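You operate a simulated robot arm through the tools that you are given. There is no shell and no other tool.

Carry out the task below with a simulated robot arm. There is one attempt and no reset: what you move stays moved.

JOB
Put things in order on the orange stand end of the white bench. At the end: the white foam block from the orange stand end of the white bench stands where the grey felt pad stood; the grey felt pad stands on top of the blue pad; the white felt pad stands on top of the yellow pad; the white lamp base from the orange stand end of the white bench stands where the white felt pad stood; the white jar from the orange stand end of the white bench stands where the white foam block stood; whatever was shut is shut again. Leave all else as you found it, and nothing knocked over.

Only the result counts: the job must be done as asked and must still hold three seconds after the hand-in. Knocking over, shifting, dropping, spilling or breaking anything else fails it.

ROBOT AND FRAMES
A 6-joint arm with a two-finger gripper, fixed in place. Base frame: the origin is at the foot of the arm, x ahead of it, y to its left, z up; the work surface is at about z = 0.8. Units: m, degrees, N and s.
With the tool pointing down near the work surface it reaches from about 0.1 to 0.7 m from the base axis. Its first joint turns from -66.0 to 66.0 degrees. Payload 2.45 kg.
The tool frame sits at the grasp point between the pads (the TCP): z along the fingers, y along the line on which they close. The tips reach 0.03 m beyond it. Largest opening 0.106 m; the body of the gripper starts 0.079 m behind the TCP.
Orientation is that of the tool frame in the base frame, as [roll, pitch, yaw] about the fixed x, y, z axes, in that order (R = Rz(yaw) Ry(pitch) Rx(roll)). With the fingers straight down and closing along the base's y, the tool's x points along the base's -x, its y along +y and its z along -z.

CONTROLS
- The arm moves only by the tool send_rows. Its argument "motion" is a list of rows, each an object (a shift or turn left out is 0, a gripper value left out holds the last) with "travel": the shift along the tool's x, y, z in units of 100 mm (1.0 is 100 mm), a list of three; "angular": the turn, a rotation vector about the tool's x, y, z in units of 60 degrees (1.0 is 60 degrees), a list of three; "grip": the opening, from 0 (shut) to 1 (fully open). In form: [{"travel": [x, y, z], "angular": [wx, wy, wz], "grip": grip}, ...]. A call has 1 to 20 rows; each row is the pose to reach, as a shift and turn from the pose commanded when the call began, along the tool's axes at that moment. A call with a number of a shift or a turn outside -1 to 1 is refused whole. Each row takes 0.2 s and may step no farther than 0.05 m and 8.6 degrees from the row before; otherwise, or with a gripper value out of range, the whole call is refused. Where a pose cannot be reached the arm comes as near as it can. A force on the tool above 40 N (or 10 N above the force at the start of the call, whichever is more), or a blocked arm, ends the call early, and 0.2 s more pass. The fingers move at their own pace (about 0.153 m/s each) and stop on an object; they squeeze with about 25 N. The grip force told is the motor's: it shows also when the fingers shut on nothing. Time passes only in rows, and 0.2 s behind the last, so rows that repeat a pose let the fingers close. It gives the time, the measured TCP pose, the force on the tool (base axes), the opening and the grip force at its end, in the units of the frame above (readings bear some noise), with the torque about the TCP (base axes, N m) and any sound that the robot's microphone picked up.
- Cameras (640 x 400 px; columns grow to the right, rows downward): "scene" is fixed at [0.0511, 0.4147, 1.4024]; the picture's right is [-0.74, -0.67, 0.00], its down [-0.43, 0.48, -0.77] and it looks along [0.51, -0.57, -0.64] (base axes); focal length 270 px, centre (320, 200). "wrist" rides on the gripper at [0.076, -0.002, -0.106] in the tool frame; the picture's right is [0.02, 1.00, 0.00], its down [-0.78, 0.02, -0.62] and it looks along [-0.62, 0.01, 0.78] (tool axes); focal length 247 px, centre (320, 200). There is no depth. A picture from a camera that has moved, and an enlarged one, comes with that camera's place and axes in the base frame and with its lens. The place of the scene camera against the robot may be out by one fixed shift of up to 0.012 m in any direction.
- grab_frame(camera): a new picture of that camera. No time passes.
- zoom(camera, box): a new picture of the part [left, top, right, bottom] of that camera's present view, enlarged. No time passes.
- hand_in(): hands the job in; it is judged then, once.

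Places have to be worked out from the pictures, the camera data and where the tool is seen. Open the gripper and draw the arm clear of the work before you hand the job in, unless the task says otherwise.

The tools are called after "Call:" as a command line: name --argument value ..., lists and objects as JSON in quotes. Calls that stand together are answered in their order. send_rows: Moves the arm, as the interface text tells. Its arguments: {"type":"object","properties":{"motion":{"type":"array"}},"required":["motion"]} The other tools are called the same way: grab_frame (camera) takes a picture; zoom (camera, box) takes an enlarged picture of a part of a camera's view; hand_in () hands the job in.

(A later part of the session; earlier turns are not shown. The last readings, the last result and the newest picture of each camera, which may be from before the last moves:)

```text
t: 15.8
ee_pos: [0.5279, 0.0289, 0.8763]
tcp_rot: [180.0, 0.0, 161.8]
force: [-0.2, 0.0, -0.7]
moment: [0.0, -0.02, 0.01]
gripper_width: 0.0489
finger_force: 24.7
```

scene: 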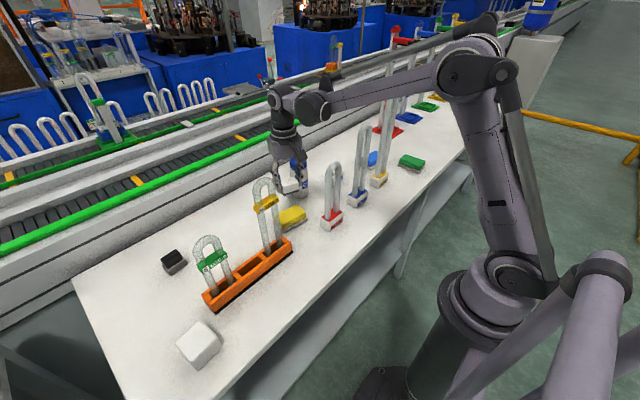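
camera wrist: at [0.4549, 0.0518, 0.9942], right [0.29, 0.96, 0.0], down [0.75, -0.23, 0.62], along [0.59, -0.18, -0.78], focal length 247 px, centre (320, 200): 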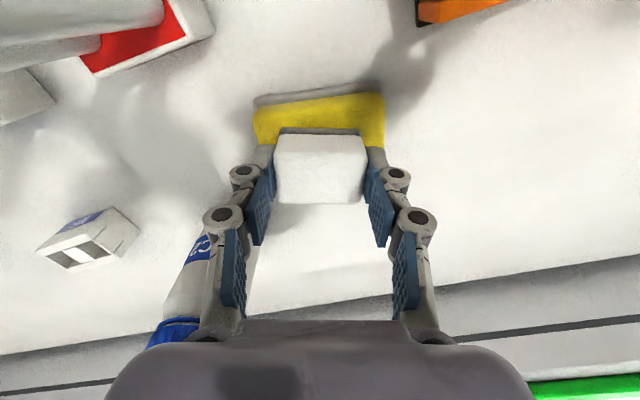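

Load is gone, so the pad is at or within a millimetre of the surface. I lower 1 mm and open the fingers to ~0.075 m.

Call:
send_rows --motion '[{"travel": [0, 0, 0.01], "grip": 0}, {"travel": [0, 0, 0.01], "grip": 0.7}, {"travel": [0, 0, 0.01], "grip": 0.7}, {"travel": [0, 0, 0.01], "grip": 0.7}]'

Call:
grab_frame --camera "wrist"

Call:
zoom --camera "scene" --box '[270, 180, 330, 240]'

```text
t: 16.8
ee_pos: [0.5279, 0.0301, 0.8762]
tcp_rot: [180.0, 0.0, 161.8]
force: [-0.8, 0.0, -0.2]
moment: [0.02, 0.01, 0.0]
gripper_width: 0.0741
finger_force: 0.0
```

```text
taken
camera wrist: at [0.4547, 0.0517, 0.9815], right [0.29, 0.96, 0.0], down [0.75, -0.23, 0.62], along [0.59, -0.18, -0.78], focal length 247 px, centre (320, 200)
```

wrist: 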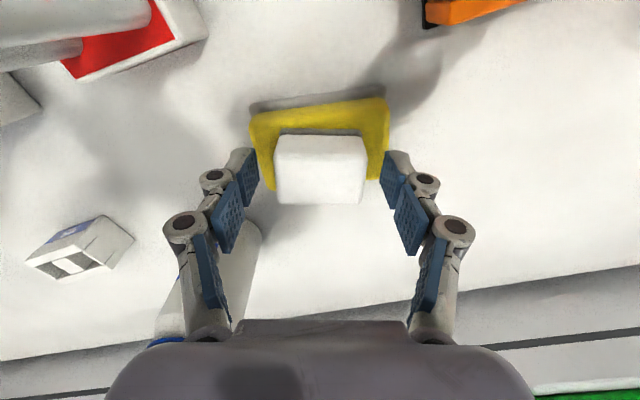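

```text
6.67 times, centred on (300, 210) of scene
camera zoom: at [0.0511, 0.4147, 1.4024], right [-0.74, -0.67, 0.0], down [-0.43, 0.48, -0.77], along [0.51, -0.57, -0.64], focal length 1797 px, centre (453, 133)
```

zoom: 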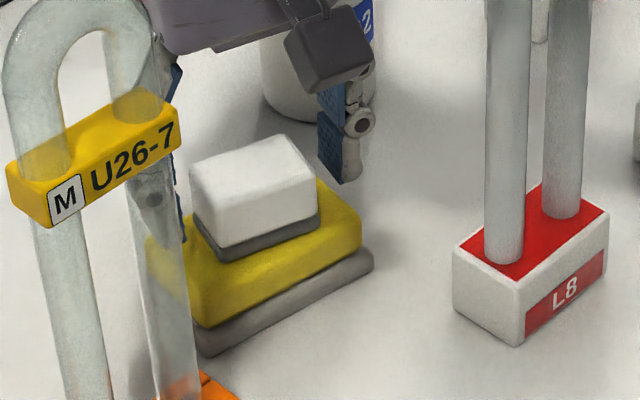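

The white felt pad sits on the yellow pad. I rise straight up and verify.

Call:
send_rows --motion '[{"travel": [0, 0, -0.15]}, {"travel": [0, 0, -0.5]}, {"travel": [0, 0, -0.9], "grip": 1}, {"travel": [0, 0, -1.0]}]'

Call:
grab_frame --camera "wrist"

Call:
grab_frame --camera "scene"

```text
t: 17.8
ee_pos: [0.5279, 0.0297, 0.9763]
tcp_rot: [180.0, 0.1, 161.8]
force: [-0.3, -0.3, 0.2]
moment: [0.01, -0.04, -0.03]
gripper_width: 0.1058
finger_force: 0.1
```

```text
taken
camera wrist: at [0.4556, 0.052, 1.0817], right [0.29, 0.96, 0.0], down [0.75, -0.23, 0.62], along [0.59, -0.18, -0.78], focal length 247 px, centre (320, 200)
```

wrist: 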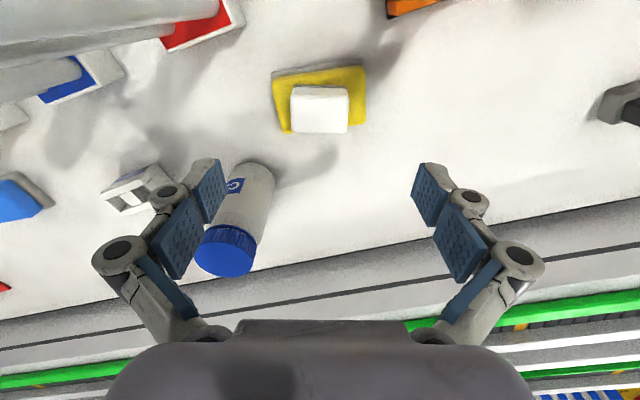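

```text
taken
```

scene: 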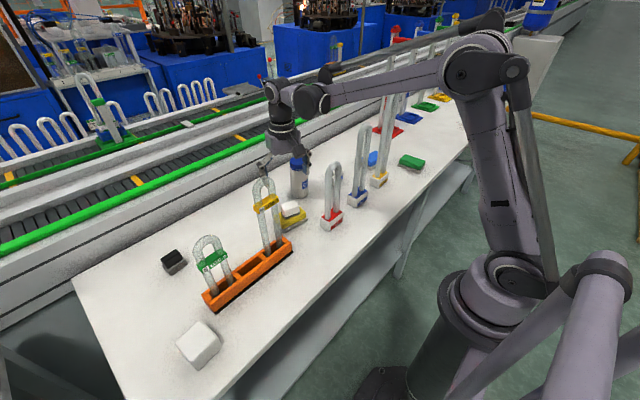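

I zoom in to check how the white pad sits, and to look at the blue pad and the empty lamp base.

Call:
zoom --camera "wrist" --box '[250, 50, 390, 150]'

Call:
zoom --camera "wrist" --box '[0, 130, 240, 290]'

Call:
zoom --camera "scene" --box '[320, 120, 420, 220]'

```text
4.00 times, centred on (320, 100) of wrist
camera zoom: at [0.4556, 0.052, 1.0817], right [0.29, 0.96, 0.0], down [0.75, -0.23, 0.62], along [0.59, -0.18, -0.78], focal length 988 px, centre (320, 600)
```

zoom: 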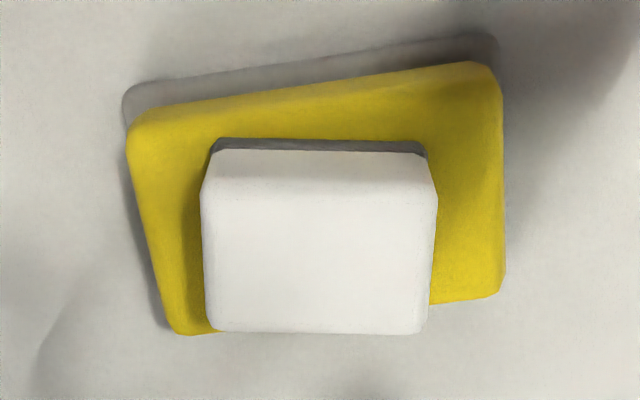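

```text
2.50 times, centred on (120, 210) of wrist
camera zoom: at [0.4556, 0.052, 1.0817], right [0.29, 0.96, 0.0], down [0.75, -0.23, 0.62], along [0.59, -0.18, -0.78], focal length 617 px, centre (820, 175)
```

zoom: 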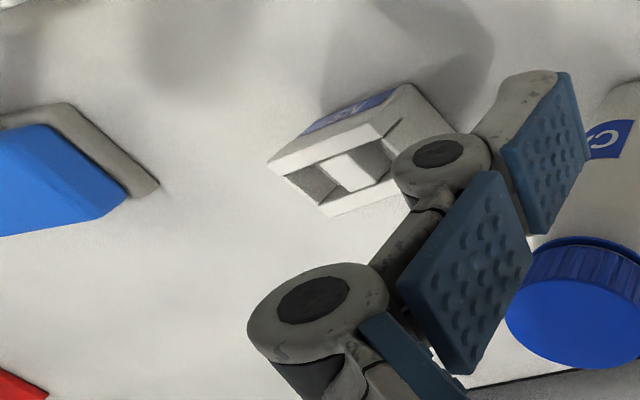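

```text
4.00 times, centred on (370, 170) of scene
camera zoom: at [0.0511, 0.4147, 1.4024], right [-0.74, -0.67, 0.0], down [-0.43, 0.48, -0.77], along [0.51, -0.57, -0.64], focal length 1078 px, centre (120, 320)
```

zoom: 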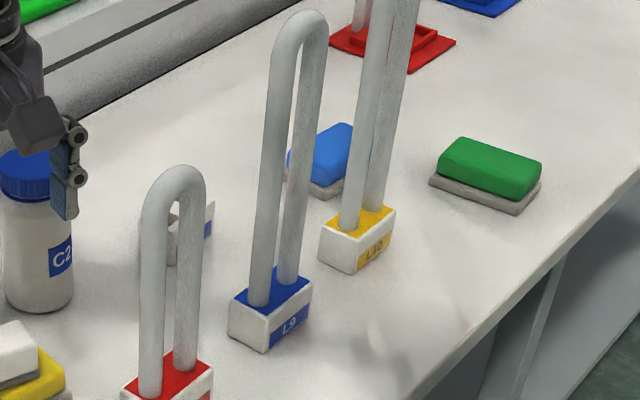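

White pad is well centred on the yellow pad. Before going for the lamp base I study the wrist/forearm geometry, because L9 and L10 stand near where the forearm would pass.

Call:
zoom --camera "scene" --box '[240, 30, 400, 190]'

Call:
zoom --camera "scene" --box '[400, 10, 640, 310]'

```text
2.50 times, centred on (320, 110) of scene
camera zoom: at [0.0511, 0.4147, 1.4024], right [-0.74, -0.67, 0.0], down [-0.43, 0.48, -0.77], along [0.51, -0.57, -0.64], focal length 674 px, centre (320, 425)
```

zoom: 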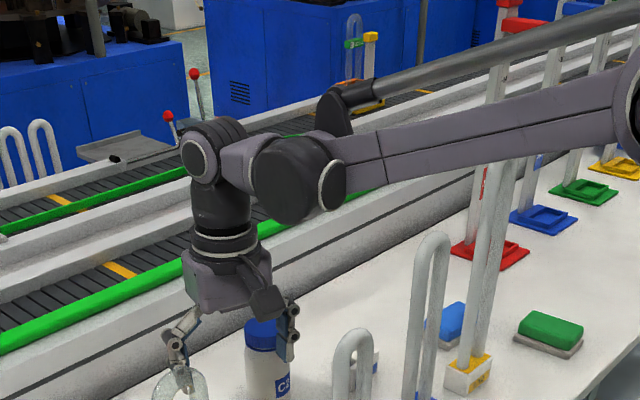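

```text
1.33 times, centred on (520, 160) of scene
camera zoom: at [0.0511, 0.4147, 1.4024], right [-0.74, -0.67, 0.0], down [-0.43, 0.48, -0.77], along [0.51, -0.57, -0.64], focal length 359 px, centre (53, 253)
```

zoom: 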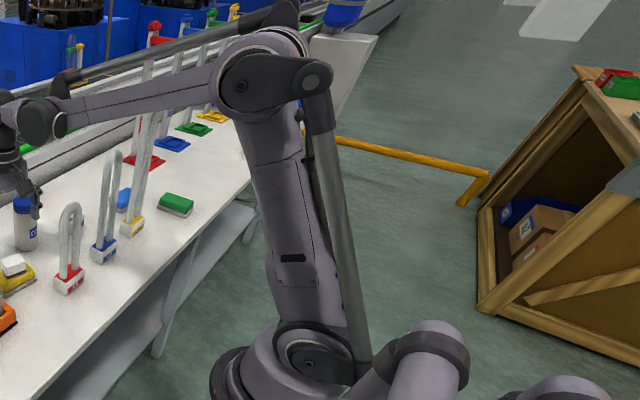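

The forearm lies roughly in the vertical plane through the base axis, with the tool ≈0.11 m to its left, and the wrist joint assembly ≈0.225 m above the TCP. So L9 (top ≈1.085) and L10 (top ≈1.14) matter. I rise to z≈1.06 before going sideways for a closer look at the lamp base and blue pad.

Call:
send_rows --motion '[{"travel": [0, 0, -0.4]}, {"travel": [0, 0, -0.8]}, {"travel": [0, 0, -0.9], "angular": [0, 0, -0.1]}, {"travel": [0, 0, -0.9], "angular": [0, 0, -0.2]}, {"travel": [0, 0, -0.9], "angular": [0, 0, -0.303]}]'

```text
t: 19.0
ee_pos: [0.5286, 0.0288, 1.0661]
tcp_rot: [-180.0, 0.0, -179.9]
force: [-0.2, -0.1, -0.4]
moment: [0.0, -0.02, 0.05]
gripper_width: 0.1061
finger_force: 0.0
```

Now at (0.529, 0.029, 1.066) with the hand square. I go sideways toward y≈−0.17 at this height.

Call:
send_rows --motion '[{"travel": [-0.05, -0.45, 0]}, {"travel": [-0.1, -0.9, 0]}, {"travel": [-0.1, -1.0, 0]}]'

Call:
send_rows --motion '[{"travel": [-0.05, -0.45, 0]}, {"travel": [-0.1, -0.9, 0]}, {"travel": [-0.1, -1.0, 0]}]'

Call:
grab_frame --camera "wrist"

Call:
grab_frame --camera "scene"

```text
t: 19.8
ee_pos: [0.5382, -0.0738, 1.0653]
tcp_rot: [-180.0, -0.1, -180.0]
force: [-0.1, -0.3, 0.1]
moment: [0.0, 0.01, -0.01]
gripper_width: 0.1061
finger_force: 0.0
```

```text
t: 20.6
ee_pos: [0.5476, -0.1726, 1.0648]
tcp_rot: [-180.0, 0.0, -179.9]
force: [0.5, -1.1, -0.1]
moment: [0.0, 0.0, 0.0]
gripper_width: 0.106
finger_force: 0.1
```

```text
taken
camera wrist: at [0.471, -0.1737, 1.171], right [-0.02, 1.0, 0.0], down [0.78, 0.02, 0.62], along [0.62, 0.01, -0.78], focal length 247 px, centre (320, 200)
```

wrist: 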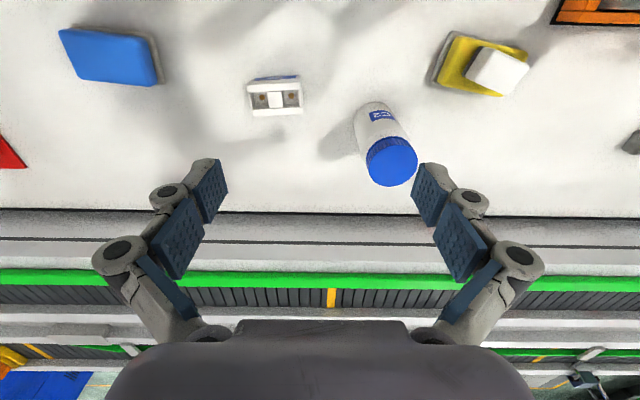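

```text
taken
```

scene: 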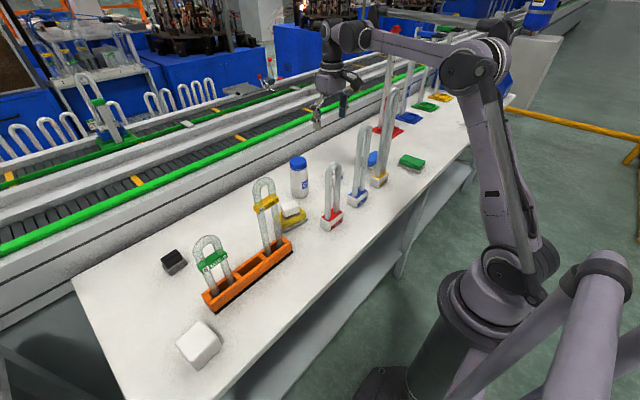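

Excellent view of the lamp base, jar, and blue pad from here. I zoom for measurement.

Call:
zoom --camera "wrist" --box '[220, 50, 340, 130]'

Call:
zoom --camera "wrist" --box '[30, 10, 190, 110]'

Call:
zoom --camera "wrist" --box '[320, 80, 440, 200]'

Call:
zoom --camera "scene" --box '[300, 10, 500, 220]'

```text
5.00 times, centred on (280, 90) of wrist
camera zoom: at [0.471, -0.1737, 1.171], right [-0.02, 1.0, 0.0], down [0.78, 0.02, 0.62], along [0.62, 0.01, -0.78], focal length 1235 px, centre (520, 750)
```

zoom: 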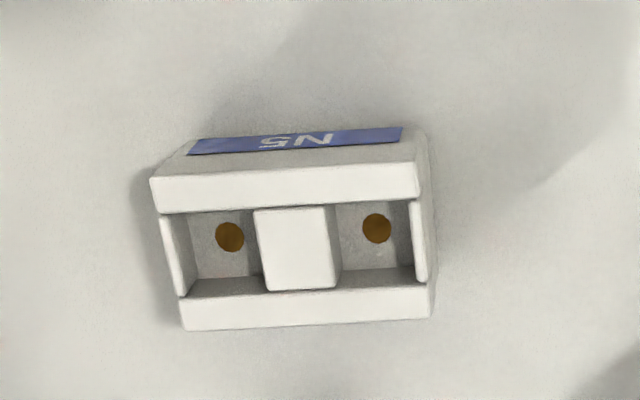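

```text
4.00 times, centred on (110, 60) of wrist
camera zoom: at [0.471, -0.1737, 1.171], right [-0.02, 1.0, 0.0], down [0.78, 0.02, 0.62], along [0.62, 0.01, -0.78], focal length 988 px, centre (1160, 760)
```

zoom: 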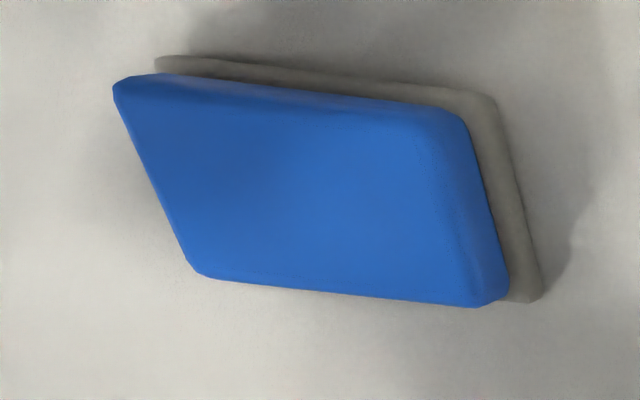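

```text
3.33 times, centred on (380, 140) of wrist
camera zoom: at [0.471, -0.1737, 1.171], right [-0.02, 1.0, 0.0], down [0.78, 0.02, 0.62], along [0.62, 0.01, -0.78], focal length 823 px, centre (120, 400)
```

zoom: 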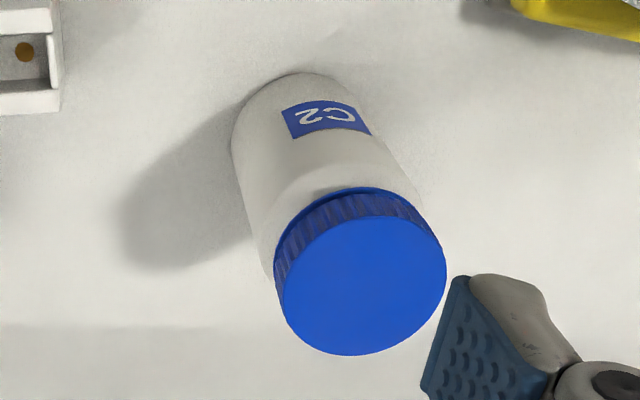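

```text
1.90 times, centred on (400, 115) of scene
camera zoom: at [0.0511, 0.4146, 1.4024], right [-0.74, -0.67, 0.0], down [-0.43, 0.48, -0.77], along [0.51, -0.57, -0.64], focal length 513 px, centre (168, 362)
```

zoom: 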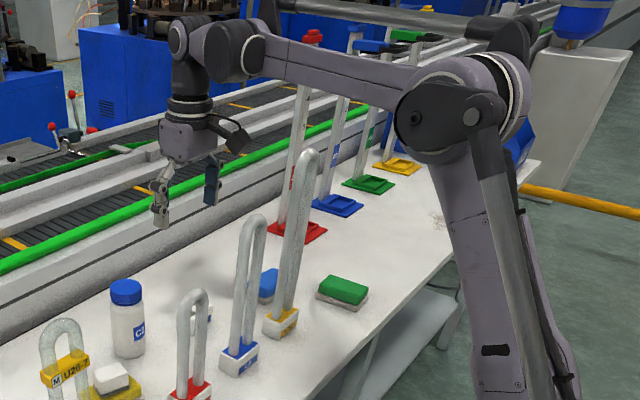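

Measured: lamp base centre ≈(0.572, −0.232), 68×39×35 mm; blue pad centre ≈(0.531, −0.438); jar ≈(0.604, −0.093). Clearances to lamps are tight, so I calibrate the scene camera against known objects and inspect the arm closely.

Call:
zoom --camera "scene" --box '[300, 10, 400, 90]'

Call:
zoom --camera "scene" --box '[420, 20, 540, 110]'

Call:
zoom --camera "scene" --box '[330, 120, 430, 200]'

Call:
zoom --camera "scene" --box '[180, 170, 330, 320]'

Call:
zoom --camera "scene" --box '[430, 200, 590, 340]'

```text
5.00 times, centred on (350, 50) of scene
camera zoom: at [0.0511, 0.4146, 1.4024], right [-0.74, -0.67, 0.0], down [-0.43, 0.48, -0.77], along [0.51, -0.57, -0.64], focal length 1348 px, centre (170, 950)
```

zoom: 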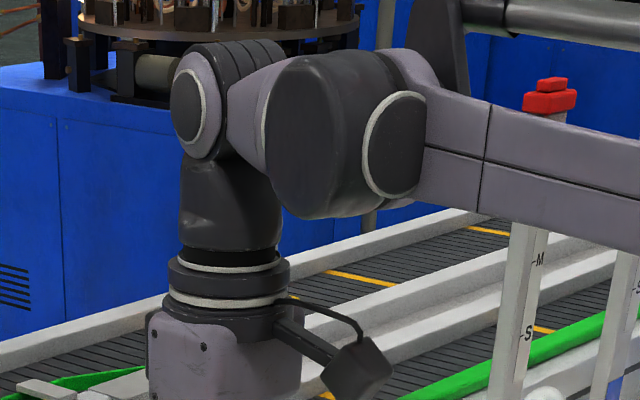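

```text
4.44 times, centred on (480, 65) of scene
camera zoom: at [0.0511, 0.4146, 1.4024], right [-0.74, -0.67, 0.0], down [-0.43, 0.48, -0.77], along [0.51, -0.57, -0.64], focal length 1198 px, centre (-391, 800)
```

zoom: 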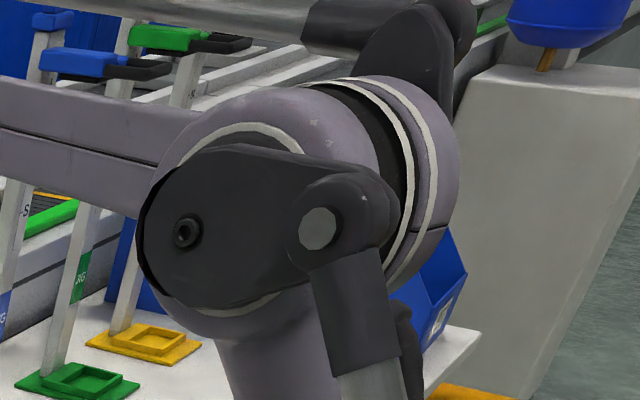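

```text
5.00 times, centred on (380, 160) of scene
camera zoom: at [0.0511, 0.4146, 1.4024], right [-0.74, -0.67, 0.0], down [-0.43, 0.48, -0.77], along [0.51, -0.57, -0.64], focal length 1348 px, centre (20, 400)
```

zoom: 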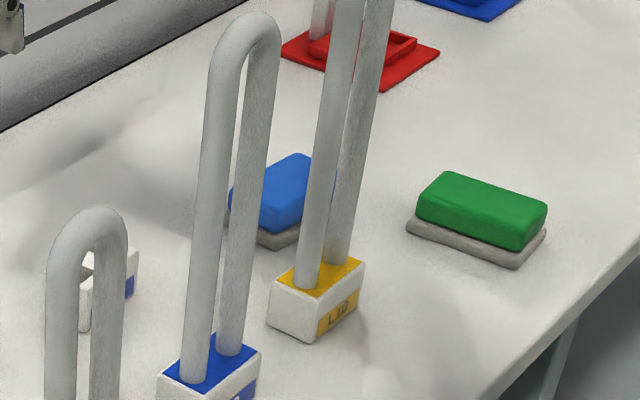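

```text
2.67 times, centred on (255, 245) of scene
camera zoom: at [0.0511, 0.4146, 1.4024], right [-0.74, -0.67, 0.0], down [-0.43, 0.48, -0.77], along [0.51, -0.57, -0.64], focal length 719 px, centre (493, 80)
```

zoom: 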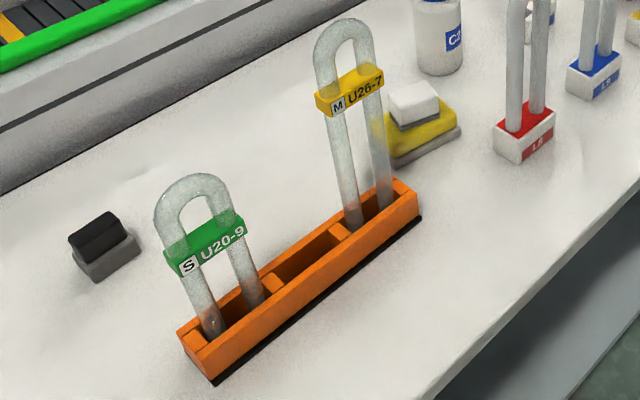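

```text
2.86 times, centred on (510, 270) of scene
camera zoom: at [0.0511, 0.4146, 1.4024], right [-0.74, -0.67, 0.0], down [-0.43, 0.48, -0.77], along [0.51, -0.57, -0.64], focal length 770 px, centre (-223, 0)
```

zoom: 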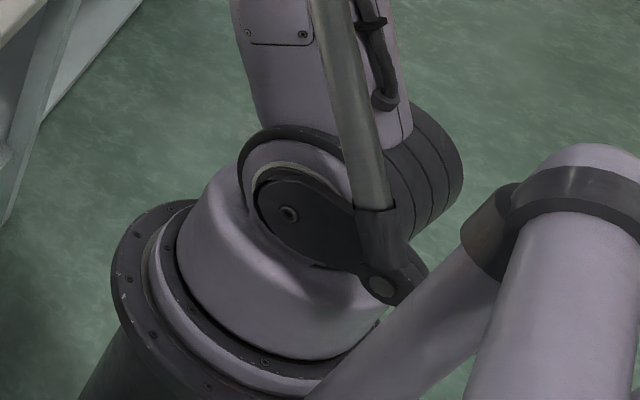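

My fit suggests the tool axis lies nearly in the base-axis plane, with the forearm ≈65 mm to its right. To verify this in a better-conditioned view, I go to a safe low pose around (0.60, 0.05, 0.92) and look at the arm.

Call:
send_rows --motion '[{"travel": [-0.2, 0.45, 0]}, {"travel": [-0.4, 0.85, 0]}, {"travel": [-0.5, 1.0, 0]}]'

Call:
send_rows --motion '[{"travel": [0, 0.45, 0]}, {"travel": [0, 0.9, 0.1]}, {"travel": [0, 1.0, 0.5]}, {"travel": [0, 1.0, 0.9]}, {"travel": [0, 1.0, 1.0]}]'

```text
t: 21.4
ee_pos: [0.5971, -0.0691, 1.0651]
tcp_rot: [180.0, 0.0, 179.9]
force: [0.6, 0.3, 0.0]
moment: [-0.02, 0.03, -0.01]
gripper_width: 0.106
finger_force: 0.1
```

```text
t: 22.6
ee_pos: [0.5976, 0.0292, 0.9634]
tcp_rot: [-180.0, 0.0, 180.0]
force: [0.9, -0.2, 0.7]
moment: [0.02, -0.03, 0.03]
gripper_width: 0.106
finger_force: 0.0
```

Now at (0.597, 0.029, 0.965). I zoom the scene camera on the wrist, forearm, elbow and shoulder.

Call:
grab_frame --camera "scene"

Call:
zoom --camera "scene" --box '[220, 60, 380, 200]'

Call:
zoom --camera "scene" --box '[360, 60, 520, 200]'

Call:
zoom --camera "scene" --box '[420, 180, 600, 340]'

```text
taken
```

scene: 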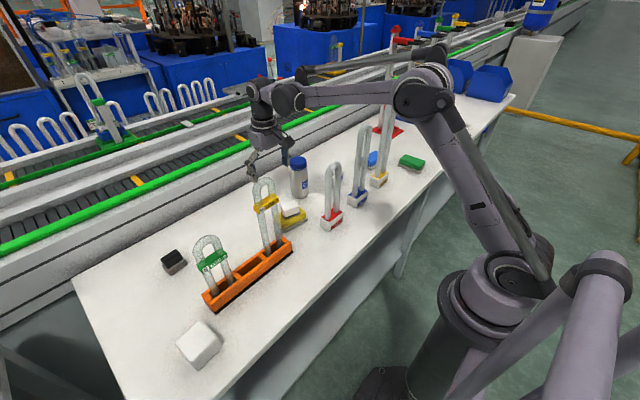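

```text
2.86 times, centred on (300, 130) of scene
camera zoom: at [0.0511, 0.4147, 1.4024], right [-0.74, -0.67, 0.0], down [-0.43, 0.48, -0.77], along [0.51, -0.57, -0.64], focal length 770 px, centre (377, 400)
```

zoom: 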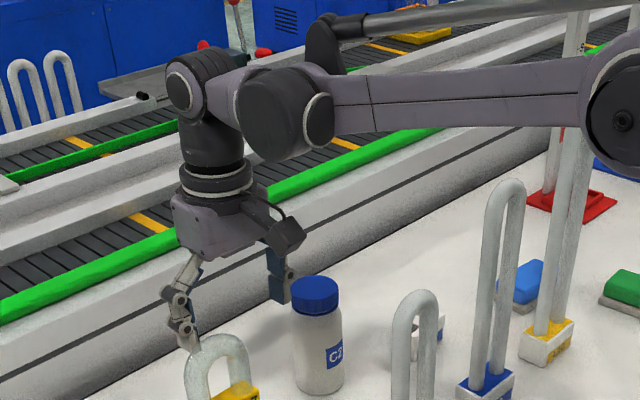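

```text
2.86 times, centred on (440, 130) of scene
camera zoom: at [0.0511, 0.4147, 1.4024], right [-0.74, -0.67, 0.0], down [-0.43, 0.48, -0.77], along [0.51, -0.57, -0.64], focal length 770 px, centre (-23, 400)
```

zoom: 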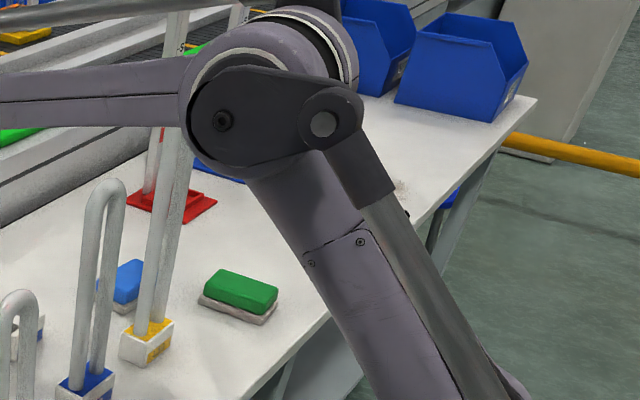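

```text
2.50 times, centred on (510, 260) of scene
camera zoom: at [0.0511, 0.4147, 1.4024], right [-0.74, -0.67, 0.0], down [-0.43, 0.48, -0.77], along [0.51, -0.57, -0.64], focal length 674 px, centre (-155, 50)
```

zoom: 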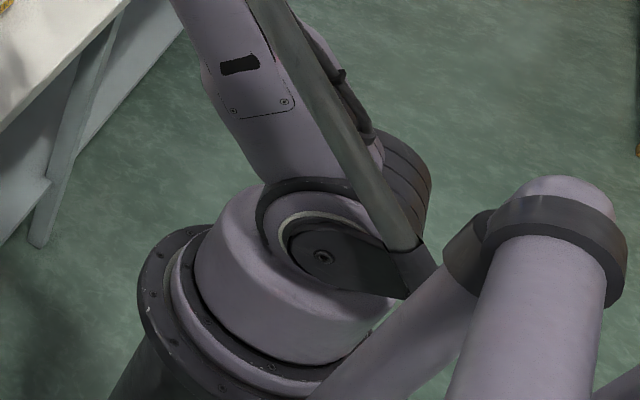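

I compare the M lamp's present look with the first zoom (same box), to confirm it wasn't touched earlier and to calibrate heights.

Call:
zoom --camera "scene" --box '[140, 140, 340, 265]'

Call:
zoom --camera "scene" --box '[140, 220, 340, 380]'

Call:
grab_frame --camera "wrist"

```text
3.20 times, centred on (240, 202) of scene
camera zoom: at [0.0511, 0.4147, 1.4024], right [-0.74, -0.67, 0.0], down [-0.43, 0.48, -0.77], along [0.51, -0.57, -0.64], focal length 863 px, centre (576, 192)
```

zoom: 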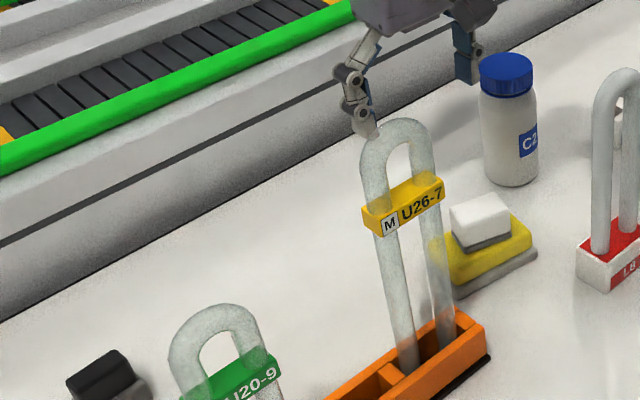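

```text
2.50 times, centred on (240, 300) of scene
camera zoom: at [0.0511, 0.4147, 1.4024], right [-0.74, -0.67, 0.0], down [-0.43, 0.48, -0.77], along [0.51, -0.57, -0.64], focal length 674 px, centre (520, -50)
```

zoom: 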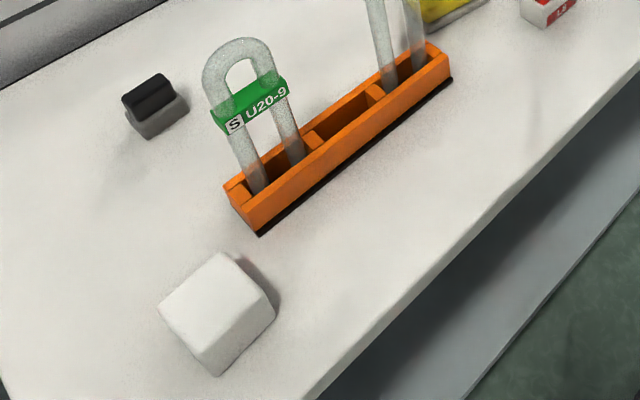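

```text
taken
camera wrist: at [0.522, 0.0277, 1.0691], right [-0.02, 1.0, 0.0], down [0.78, 0.02, 0.62], along [0.62, 0.01, -0.78], focal length 247 px, centre (320, 200)
```

wrist: 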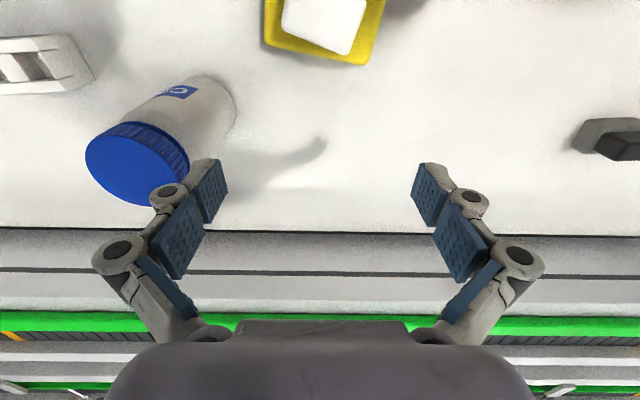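

M lamp is exactly as at the start. Model now: arm nearly planar, forearm ~20 mm right of the tool plane, wrist body bottom ≈0.187 m above TCP, max extension consistent with ~0.70 m. Next I go above the grey felt pad at a safe height (z≈1.0), approaching from inside.

Call:
send_rows --motion '[{"travel": [0, 0.3, -0.3]}, {"travel": [0, 0.75, -0.4]}, {"travel": [0, 1.0, -0.4]}]'

Call:
send_rows --motion '[{"travel": [0, 0.45, 0]}, {"travel": [0, 0.9, 0]}, {"travel": [0, 1.0, 0]}]'

Call:
send_rows --motion '[{"travel": [0, 0.4, 0], "angular": [0, -0.04, 0]}, {"travel": [0, 0.8, 0], "angular": [0, -0.083, 0]}, {"travel": [0, 0.9, 0], "angular": [0, -0.083, 0]}]'

Call:
grab_frame --camera "wrist"

Call:
grab_frame --camera "scene"

```text
t: 23.4
ee_pos: [0.5978, 0.1277, 1.0046]
tcp_rot: [-179.8, 0.0, -180.0]
force: [-0.7, -0.1, 0.5]
moment: [0.0, -0.01, 0.0]
gripper_width: 0.1063
finger_force: 0.1
```

```text
t: 24.2
ee_pos: [0.5991, 0.2301, 1.0052]
tcp_rot: [-179.9, 0.0, 180.0]
force: [-0.7, -0.9, -0.2]
moment: [-0.01, -0.02, -0.04]
gripper_width: 0.106
finger_force: 0.0
```

```text
t: 25.0
ee_pos: [0.5972, 0.3192, 1.0074]
tcp_rot: [-179.9, 5.0, 180.0]
force: [1.0, -0.3, -0.7]
moment: [0.03, -0.02, 0.01]
gripper_width: 0.1058
finger_force: 0.1
```

```text
taken
camera wrist: at [0.5121, 0.3176, 1.1046], right [-0.02, 1.0, 0.0], down [0.73, 0.02, 0.69], along [0.69, 0.01, -0.73], focal length 247 px, centre (320, 200)
```

wrist: 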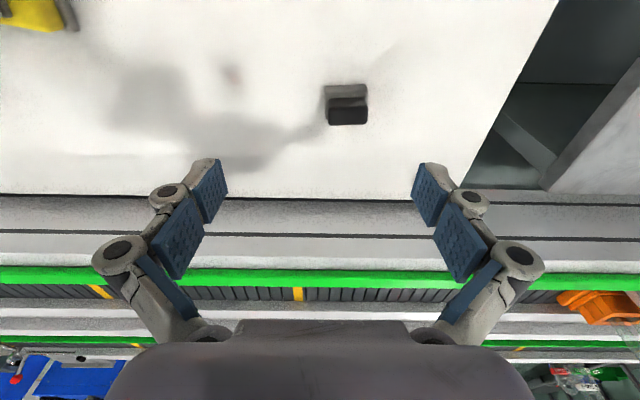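

```text
taken
```

scene: 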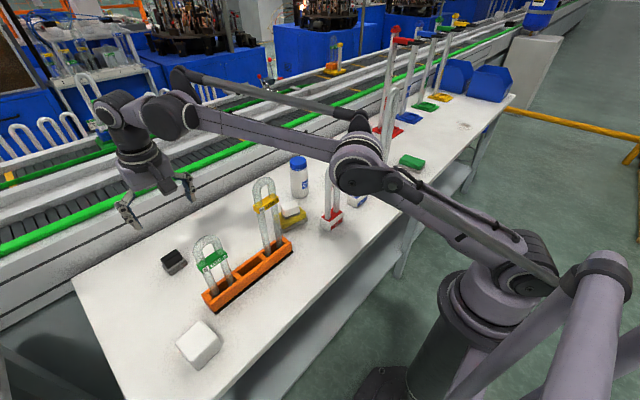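

Tilt of 5° outward is right. I zoom on the grey pad for a fresh measurement.

Call:
zoom --camera "wrist" --box '[300, 65, 400, 135]'

Call:
zoom --camera "scene" --box '[90, 70, 300, 280]'

```text
5.71 times, centred on (350, 100) of wrist
camera zoom: at [0.5121, 0.3176, 1.1046], right [-0.02, 1.0, 0.0], down [0.73, 0.02, 0.69], along [0.69, 0.01, -0.73], focal length 1411 px, centre (149, 771)
```

zoom: 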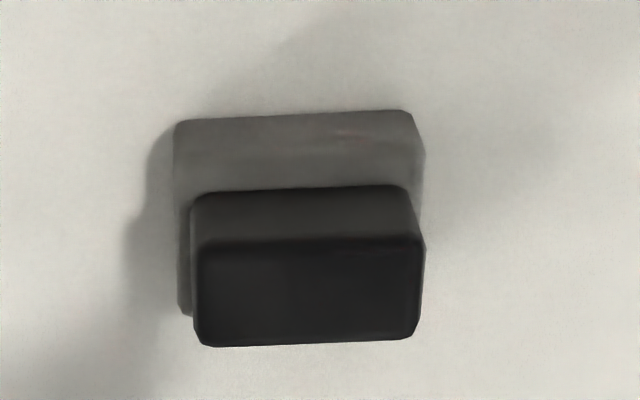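

```text
1.90 times, centred on (195, 175) of scene
camera zoom: at [0.0511, 0.4147, 1.4024], right [-0.74, -0.67, 0.0], down [-0.43, 0.48, -0.77], along [0.51, -0.57, -0.64], focal length 513 px, centre (558, 248)
```

zoom: 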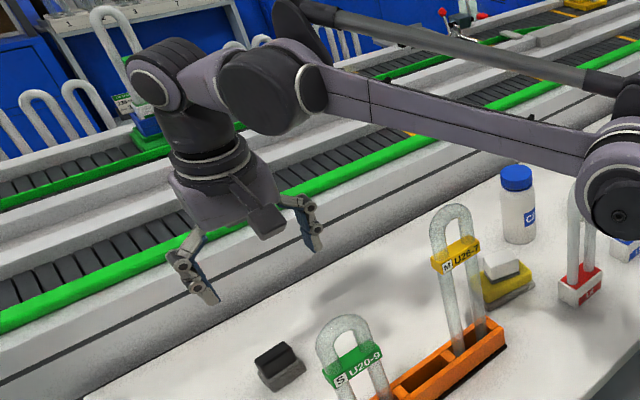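

Grey pad confirmed at centre ≈(0.635, 0.349), handle 0.0425 m wide. I move to (0.61, 0.349, 0.93), fingers straddling it in y, then check clearance over the S lamp.

Call:
send_rows --motion '[{"travel": [-0.02, 0.15, 0.25]}, {"travel": [-0.06, 0.3, 0.5]}, {"travel": [-0.06, 0.3, 0.758]}, {"travel": [-0.06, 0.3, 0.758]}]'

Call:
grab_frame --camera "wrist"

Call:
zoom --camera "scene" --box '[90, 110, 330, 300]'

```text
t: 26.0
ee_pos: [0.6097, 0.3474, 0.9314]
tcp_rot: [179.9, 5.0, 180.0]
force: [-0.7, 0.3, -0.3]
moment: [0.01, 0.03, 0.0]
gripper_width: 0.1063
finger_force: 0.1
```

```text
taken
camera wrist: at [0.5251, 0.3462, 1.0303], right [-0.02, 1.0, 0.0], down [0.73, 0.02, 0.69], along [0.69, 0.01, -0.73], focal length 247 px, centre (320, 200)
```

wrist: 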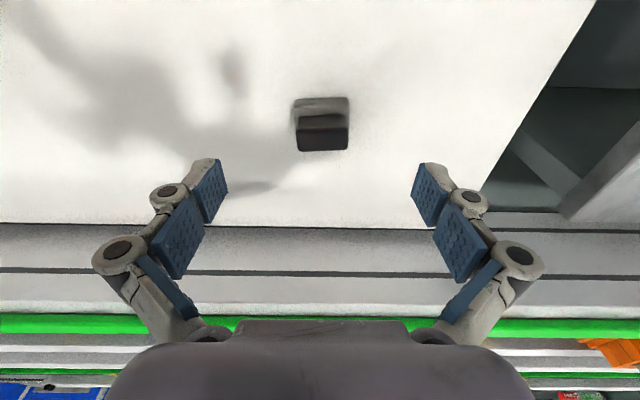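

```text
2.11 times, centred on (210, 205) of scene
camera zoom: at [0.0511, 0.4147, 1.4024], right [-0.74, -0.67, 0.0], down [-0.43, 0.48, -0.77], along [0.51, -0.57, -0.64], focal length 568 px, centre (552, 190)
```

zoom: 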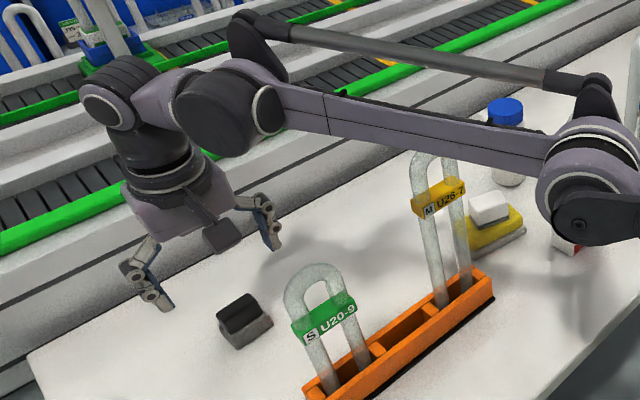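

The image confirms: forearm centre ≈15–30 mm right of the plane, wrist-body bottom ≈0.184 above TCP, forearm now well above M. I lower further to (0.622, 0.349, 0.895) and re-check M and S.

Call:
send_rows --motion '[{"travel": [-0.04, 0, 0.18]}, {"travel": [-0.089, 0, 0.359]}, {"travel": [-0.089, 0, 0.359]}]'

Call:
zoom --camera "scene" --box '[130, 120, 310, 290]'

Call:
grab_frame --camera "wrist"

```text
t: 26.8
ee_pos: [0.6217, 0.3474, 0.8961]
tcp_rot: [179.9, 5.1, 180.0]
force: [-0.6, 0.3, 0.5]
moment: [-0.02, -0.01, 0.02]
gripper_width: 0.106
finger_force: 0.1
```

```text
2.35 times, centred on (220, 205) of scene
camera zoom: at [0.0511, 0.4147, 1.4024], right [-0.74, -0.67, 0.0], down [-0.43, 0.48, -0.77], along [0.51, -0.57, -0.64], focal length 634 px, centre (555, 188)
```

zoom: 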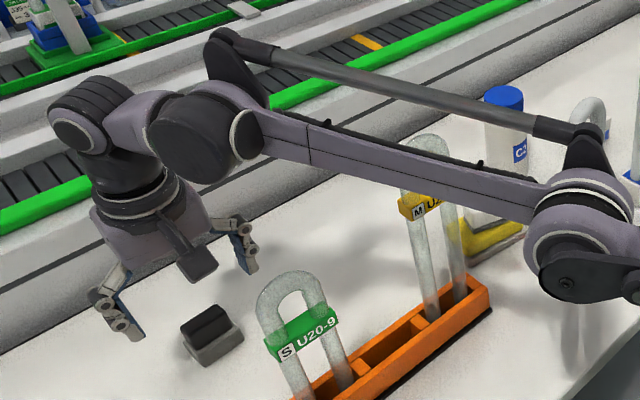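

```text
taken
camera wrist: at [0.5358, 0.3456, 0.995], right [-0.02, 1.0, 0.0], down [0.73, 0.02, 0.69], along [0.69, 0.01, -0.73], focal length 247 px, centre (320, 200)
```

wrist: 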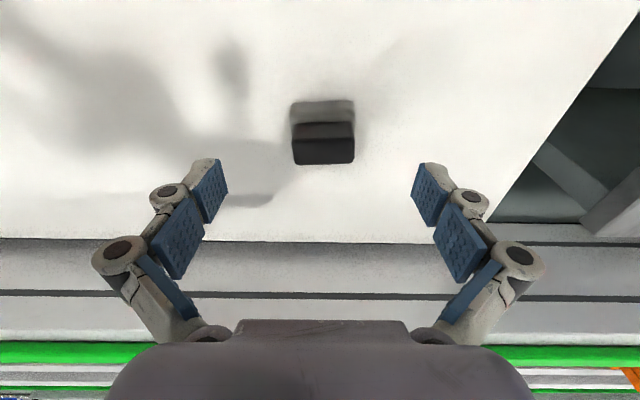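

The M lamp's top is visible beyond the forearm, undisturbed, and the wrist body clears S. I lower to z≈0.861 over the handle.

Call:
send_rows --motion '[{"travel": [-0.015, 0.01, 0.18]}, {"travel": [-0.029, 0.01, 0.3]}, {"travel": [-0.029, 0.01, 0.345]}, {"travel": [-0.029, 0.01, 0.345]}]'

Call:
zoom --camera "scene" --box '[130, 120, 310, 290]'

Call:
grab_frame --camera "wrist"

```text
t: 27.8
ee_pos: [0.6246, 0.3477, 0.861]
tcp_rot: [179.9, 5.0, -180.0]
force: [-0.2, -0.2, 0.6]
moment: [0.01, 0.01, 0.01]
gripper_width: 0.106
finger_force: 0.0
```

```text
2.35 times, centred on (220, 205) of scene
camera zoom: at [0.0511, 0.4147, 1.4024], right [-0.74, -0.67, 0.0], down [-0.43, 0.48, -0.77], along [0.51, -0.57, -0.64], focal length 634 px, centre (555, 188)
```

zoom: 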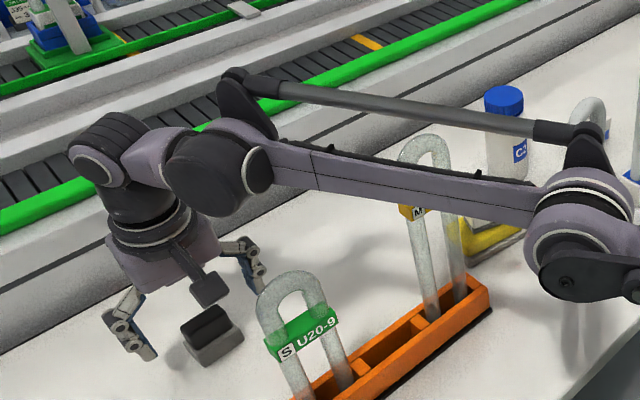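

```text
taken
camera wrist: at [0.5397, 0.3463, 0.9598], right [-0.02, 1.0, 0.0], down [0.72, 0.02, 0.69], along [0.69, 0.01, -0.72], focal length 247 px, centre (320, 200)
```

wrist: 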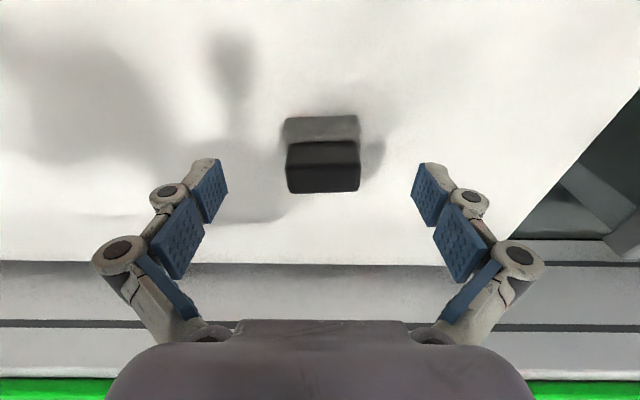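

All lamps untouched; the handle sits between the fingers (about 5 mm off along the finger width). I close on the handle.

Call:
send_rows --motion '[{"travel": [0, 0, 0], "grip": 0.5}, {"travel": [0, 0, 0], "grip": 0}, {"travel": [0, 0, 0], "grip": 0}, {"travel": [0, 0, 0], "grip": 0}]'

Call:
grab_frame --camera "wrist"

```text
t: 28.8
ee_pos: [0.625, 0.3477, 0.8624]
tcp_rot: [179.9, 5.1, 179.9]
force: [0.0, -0.2, 5.4]
moment: [0.01, -0.03, 0.1]
gripper_width: 0.0433
finger_force: 25.2
```

```text
taken
camera wrist: at [0.5396, 0.3463, 0.9602], right [-0.02, 1.0, 0.0], down [0.72, 0.02, 0.69], along [0.69, 0.01, -0.72], focal length 247 px, centre (320, 200)
```

wrist: 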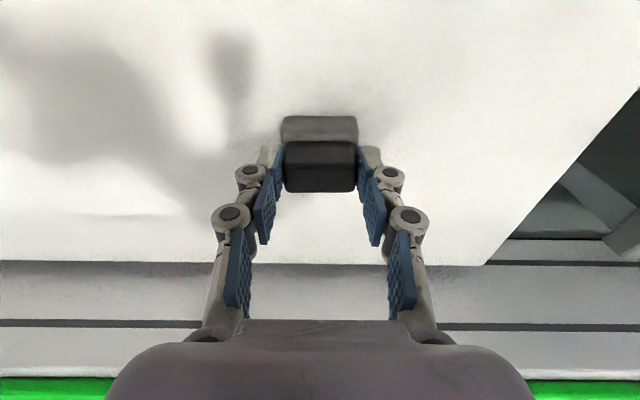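

Gripped at 43.3 mm. I lift, drifting inward slightly as reach shrinks with height.

Call:
send_rows --motion '[{"travel": [-0.013, 0, -0.15]}, {"travel": [-0.026, 0, -0.3]}, {"travel": [0.05, -0.03, -0.55]}, {"travel": [0.171, -0.1, -0.919]}, {"travel": [0.171, -0.1, -0.919]}]'

Call:
grab_frame --camera "wrist"

Call:
grab_frame --camera "scene"

```text
t: 30.0
ee_pos: [0.6071, 0.3399, 0.9517]
tcp_rot: [-179.8, 5.0, 180.0]
force: [-0.3, -0.4, -0.7]
moment: [-0.01, -0.01, -0.04]
gripper_width: 0.0431
finger_force: 25.6
out of reach, approached as far as the arm can: row 1, 2, 4, 5
```

```text
taken
camera wrist: at [0.5217, 0.3391, 1.0507], right [-0.02, 1.0, 0.0], down [0.73, 0.02, 0.69], along [0.69, 0.01, -0.73], focal length 247 px, centre (320, 200)
```

wrist: 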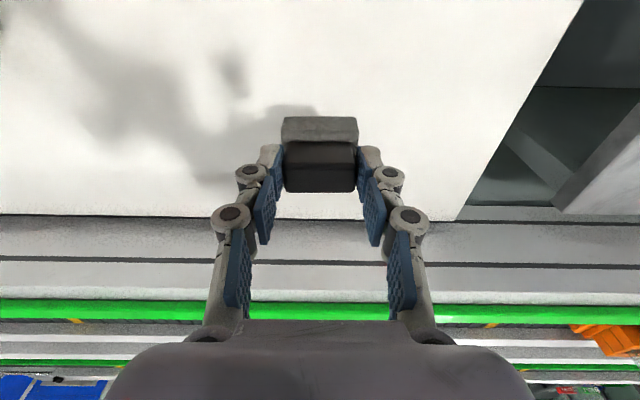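

```text
taken
```

scene: 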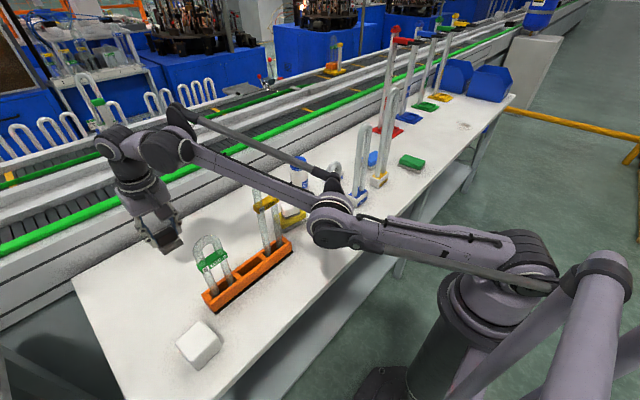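

The pad is lifted. The arm is near full stretch, so I first draw inward along −y to a relaxed pose, keeping clear above the lamps.

Call:
send_rows --motion '[{"travel": [0.1, -0.3, -0.05]}, {"travel": [0.18, -0.65, -0.15]}, {"travel": [0.18, -0.95, -0.217]}, {"travel": [0.18, -0.95, -0.217]}]'

Call:
grab_frame --camera "scene"

```text
t: 31.0
ee_pos: [0.6237, 0.2586, 0.9977]
tcp_rot: [179.9, 5.0, -180.0]
force: [-0.7, -0.1, -0.4]
moment: [0.01, 0.01, -0.02]
gripper_width: 0.0429
finger_force: 24.8
out of reach, approached as far as the arm can: row 1, 2, 3, 4
```

```text
taken
```

scene: 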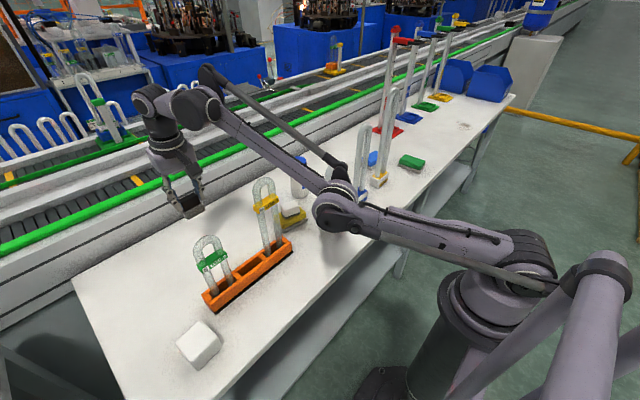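

The arm passed through full stretch and the elbow has flipped to a low position, which blocks inward moves. I swing it around toward azimuth ≈6° (clear of all lamps) at this height, to then re-bend it the right way.

Call:
send_rows --motion '[{"travel": [-0.1, -0.25, 0]}, {"travel": [-0.2, -0.5, 0]}, {"travel": [-0.3, -0.8, 0]}, {"travel": [-0.3, -0.8, 0]}]'

Call:
grab_frame --camera "scene"

```text
t: 32.0
ee_pos: [0.653, 0.179, 0.9978]
tcp_rot: [-180.0, 5.0, 180.0]
force: [0.1, 0.6, -1.6]
moment: [0.0, -0.01, 0.02]
gripper_width: 0.0431
finger_force: 24.9
```

```text
taken
```

scene: 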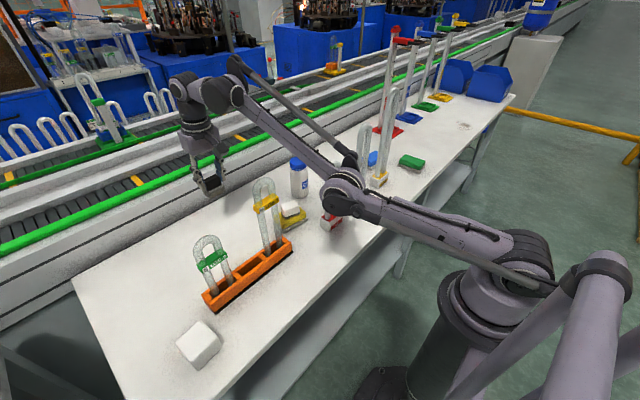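

Commanded pose follows the reached pose, good. I continue to azimuth ≈6°.

Call:
send_rows --motion '[{"travel": [-0.06, -0.35, 0]}, {"travel": [-0.12, -0.7, 0]}, {"travel": [-0.18, -1.0, 0]}, {"travel": [-0.18, -1.0, 0]}]'

Call:
grab_frame --camera "scene"

```text
t: 33.0
ee_pos: [0.6694, 0.0818, 0.999]
tcp_rot: [180.0, 4.9, -179.9]
force: [0.0, -0.3, -1.1]
moment: [0.02, -0.03, 0.01]
gripper_width: 0.0433
finger_force: 25.3
```

```text
taken
```

scene: 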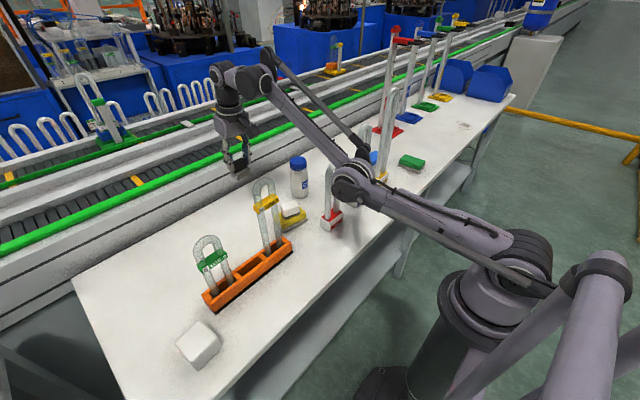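

Now at azimuth 7°, with free bench beyond. I stretch outward and move down at full stretch, so the elbow is driven back up past straight.

Call:
send_rows --motion '[{"travel": [-0.24, 0, 0.121]}, {"travel": [-0.323, 0, 0.33]}, {"travel": [-0.35, 0, 0.583]}, {"travel": [-0.329, 0, 0.832]}, {"travel": [-0.316, 0, 0.981]}]'

Call:
grab_frame --camera "scene"

```text
t: 34.2
ee_pos: [0.707, 0.0822, 0.9034]
tcp_rot: [180.0, 4.9, 180.0]
force: [0.1, -0.6, -0.2]
moment: [-0.02, 0.0, 0.01]
gripper_width: 0.0431
finger_force: 24.8
out of reach, approached as far as the arm can: row 1, 2, 3, 4, 5
```

```text
taken
```

scene: 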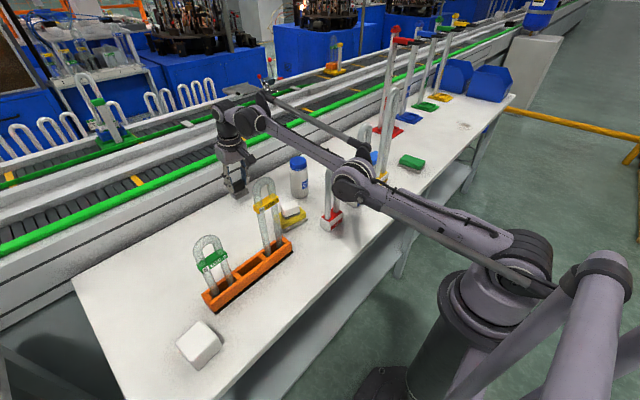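

The arm is now about straight. I go a little further down, then inward, and check which way the elbow bends.

Call:
send_rows --motion '[{"travel": [-0.05, 0, 0.15]}, {"travel": [0.0, 0, 0.25]}, {"travel": [0.15, 0, 0.25]}, {"travel": [0.3, 0, 0.25]}]'

Call:
grab_frame --camera "scene"

```text
t: 35.2
ee_pos: [0.68, 0.0832, 0.8764]
tcp_rot: [180.0, 5.0, 179.9]
force: [-0.4, 0.3, -1.1]
moment: [-0.03, 0.0, 0.0]
gripper_width: 0.0432
finger_force: 25.0
out of reach, approached as far as the arm can: row 1
```

```text
taken
```

scene: 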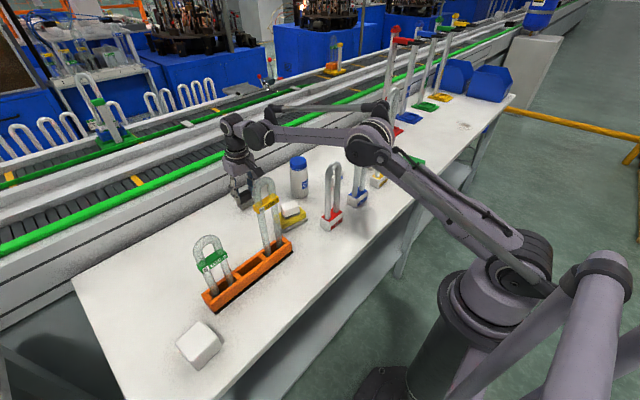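

The elbow is back up. I move to a comfortable pose above the intermediate spot near (0.62, 0.12).

Call:
send_rows --motion '[{"travel": [0.2, 0.1, -0.1]}, {"travel": [0.4, 0.25, -0.3]}, {"travel": [0.554, 0.4, -0.55]}, {"travel": [0.554, 0.4, -0.55]}]'

Call:
grab_frame --camera "wrist"

```text
t: 36.2
ee_pos: [0.6197, 0.1213, 0.9263]
tcp_rot: [180.0, 5.0, 180.0]
force: [-0.2, -0.2, -0.5]
moment: [0.02, 0.06, -0.01]
gripper_width: 0.0429
finger_force: 25.0
```

```text
taken
camera wrist: at [0.5346, 0.1204, 1.0259], right [-0.02, 1.0, 0.0], down [0.73, 0.02, 0.69], along [0.69, 0.01, -0.73], focal length 247 px, centre (320, 200)
```

wrist: 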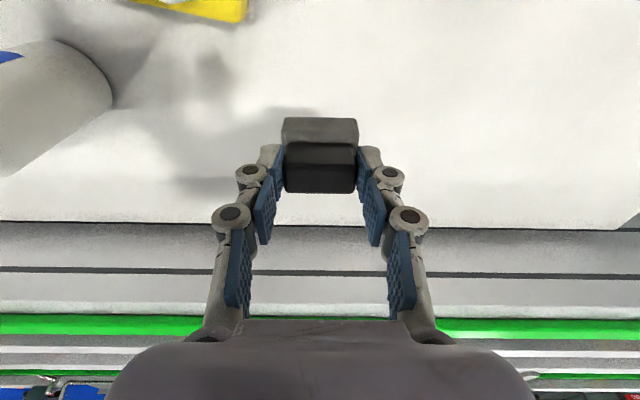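

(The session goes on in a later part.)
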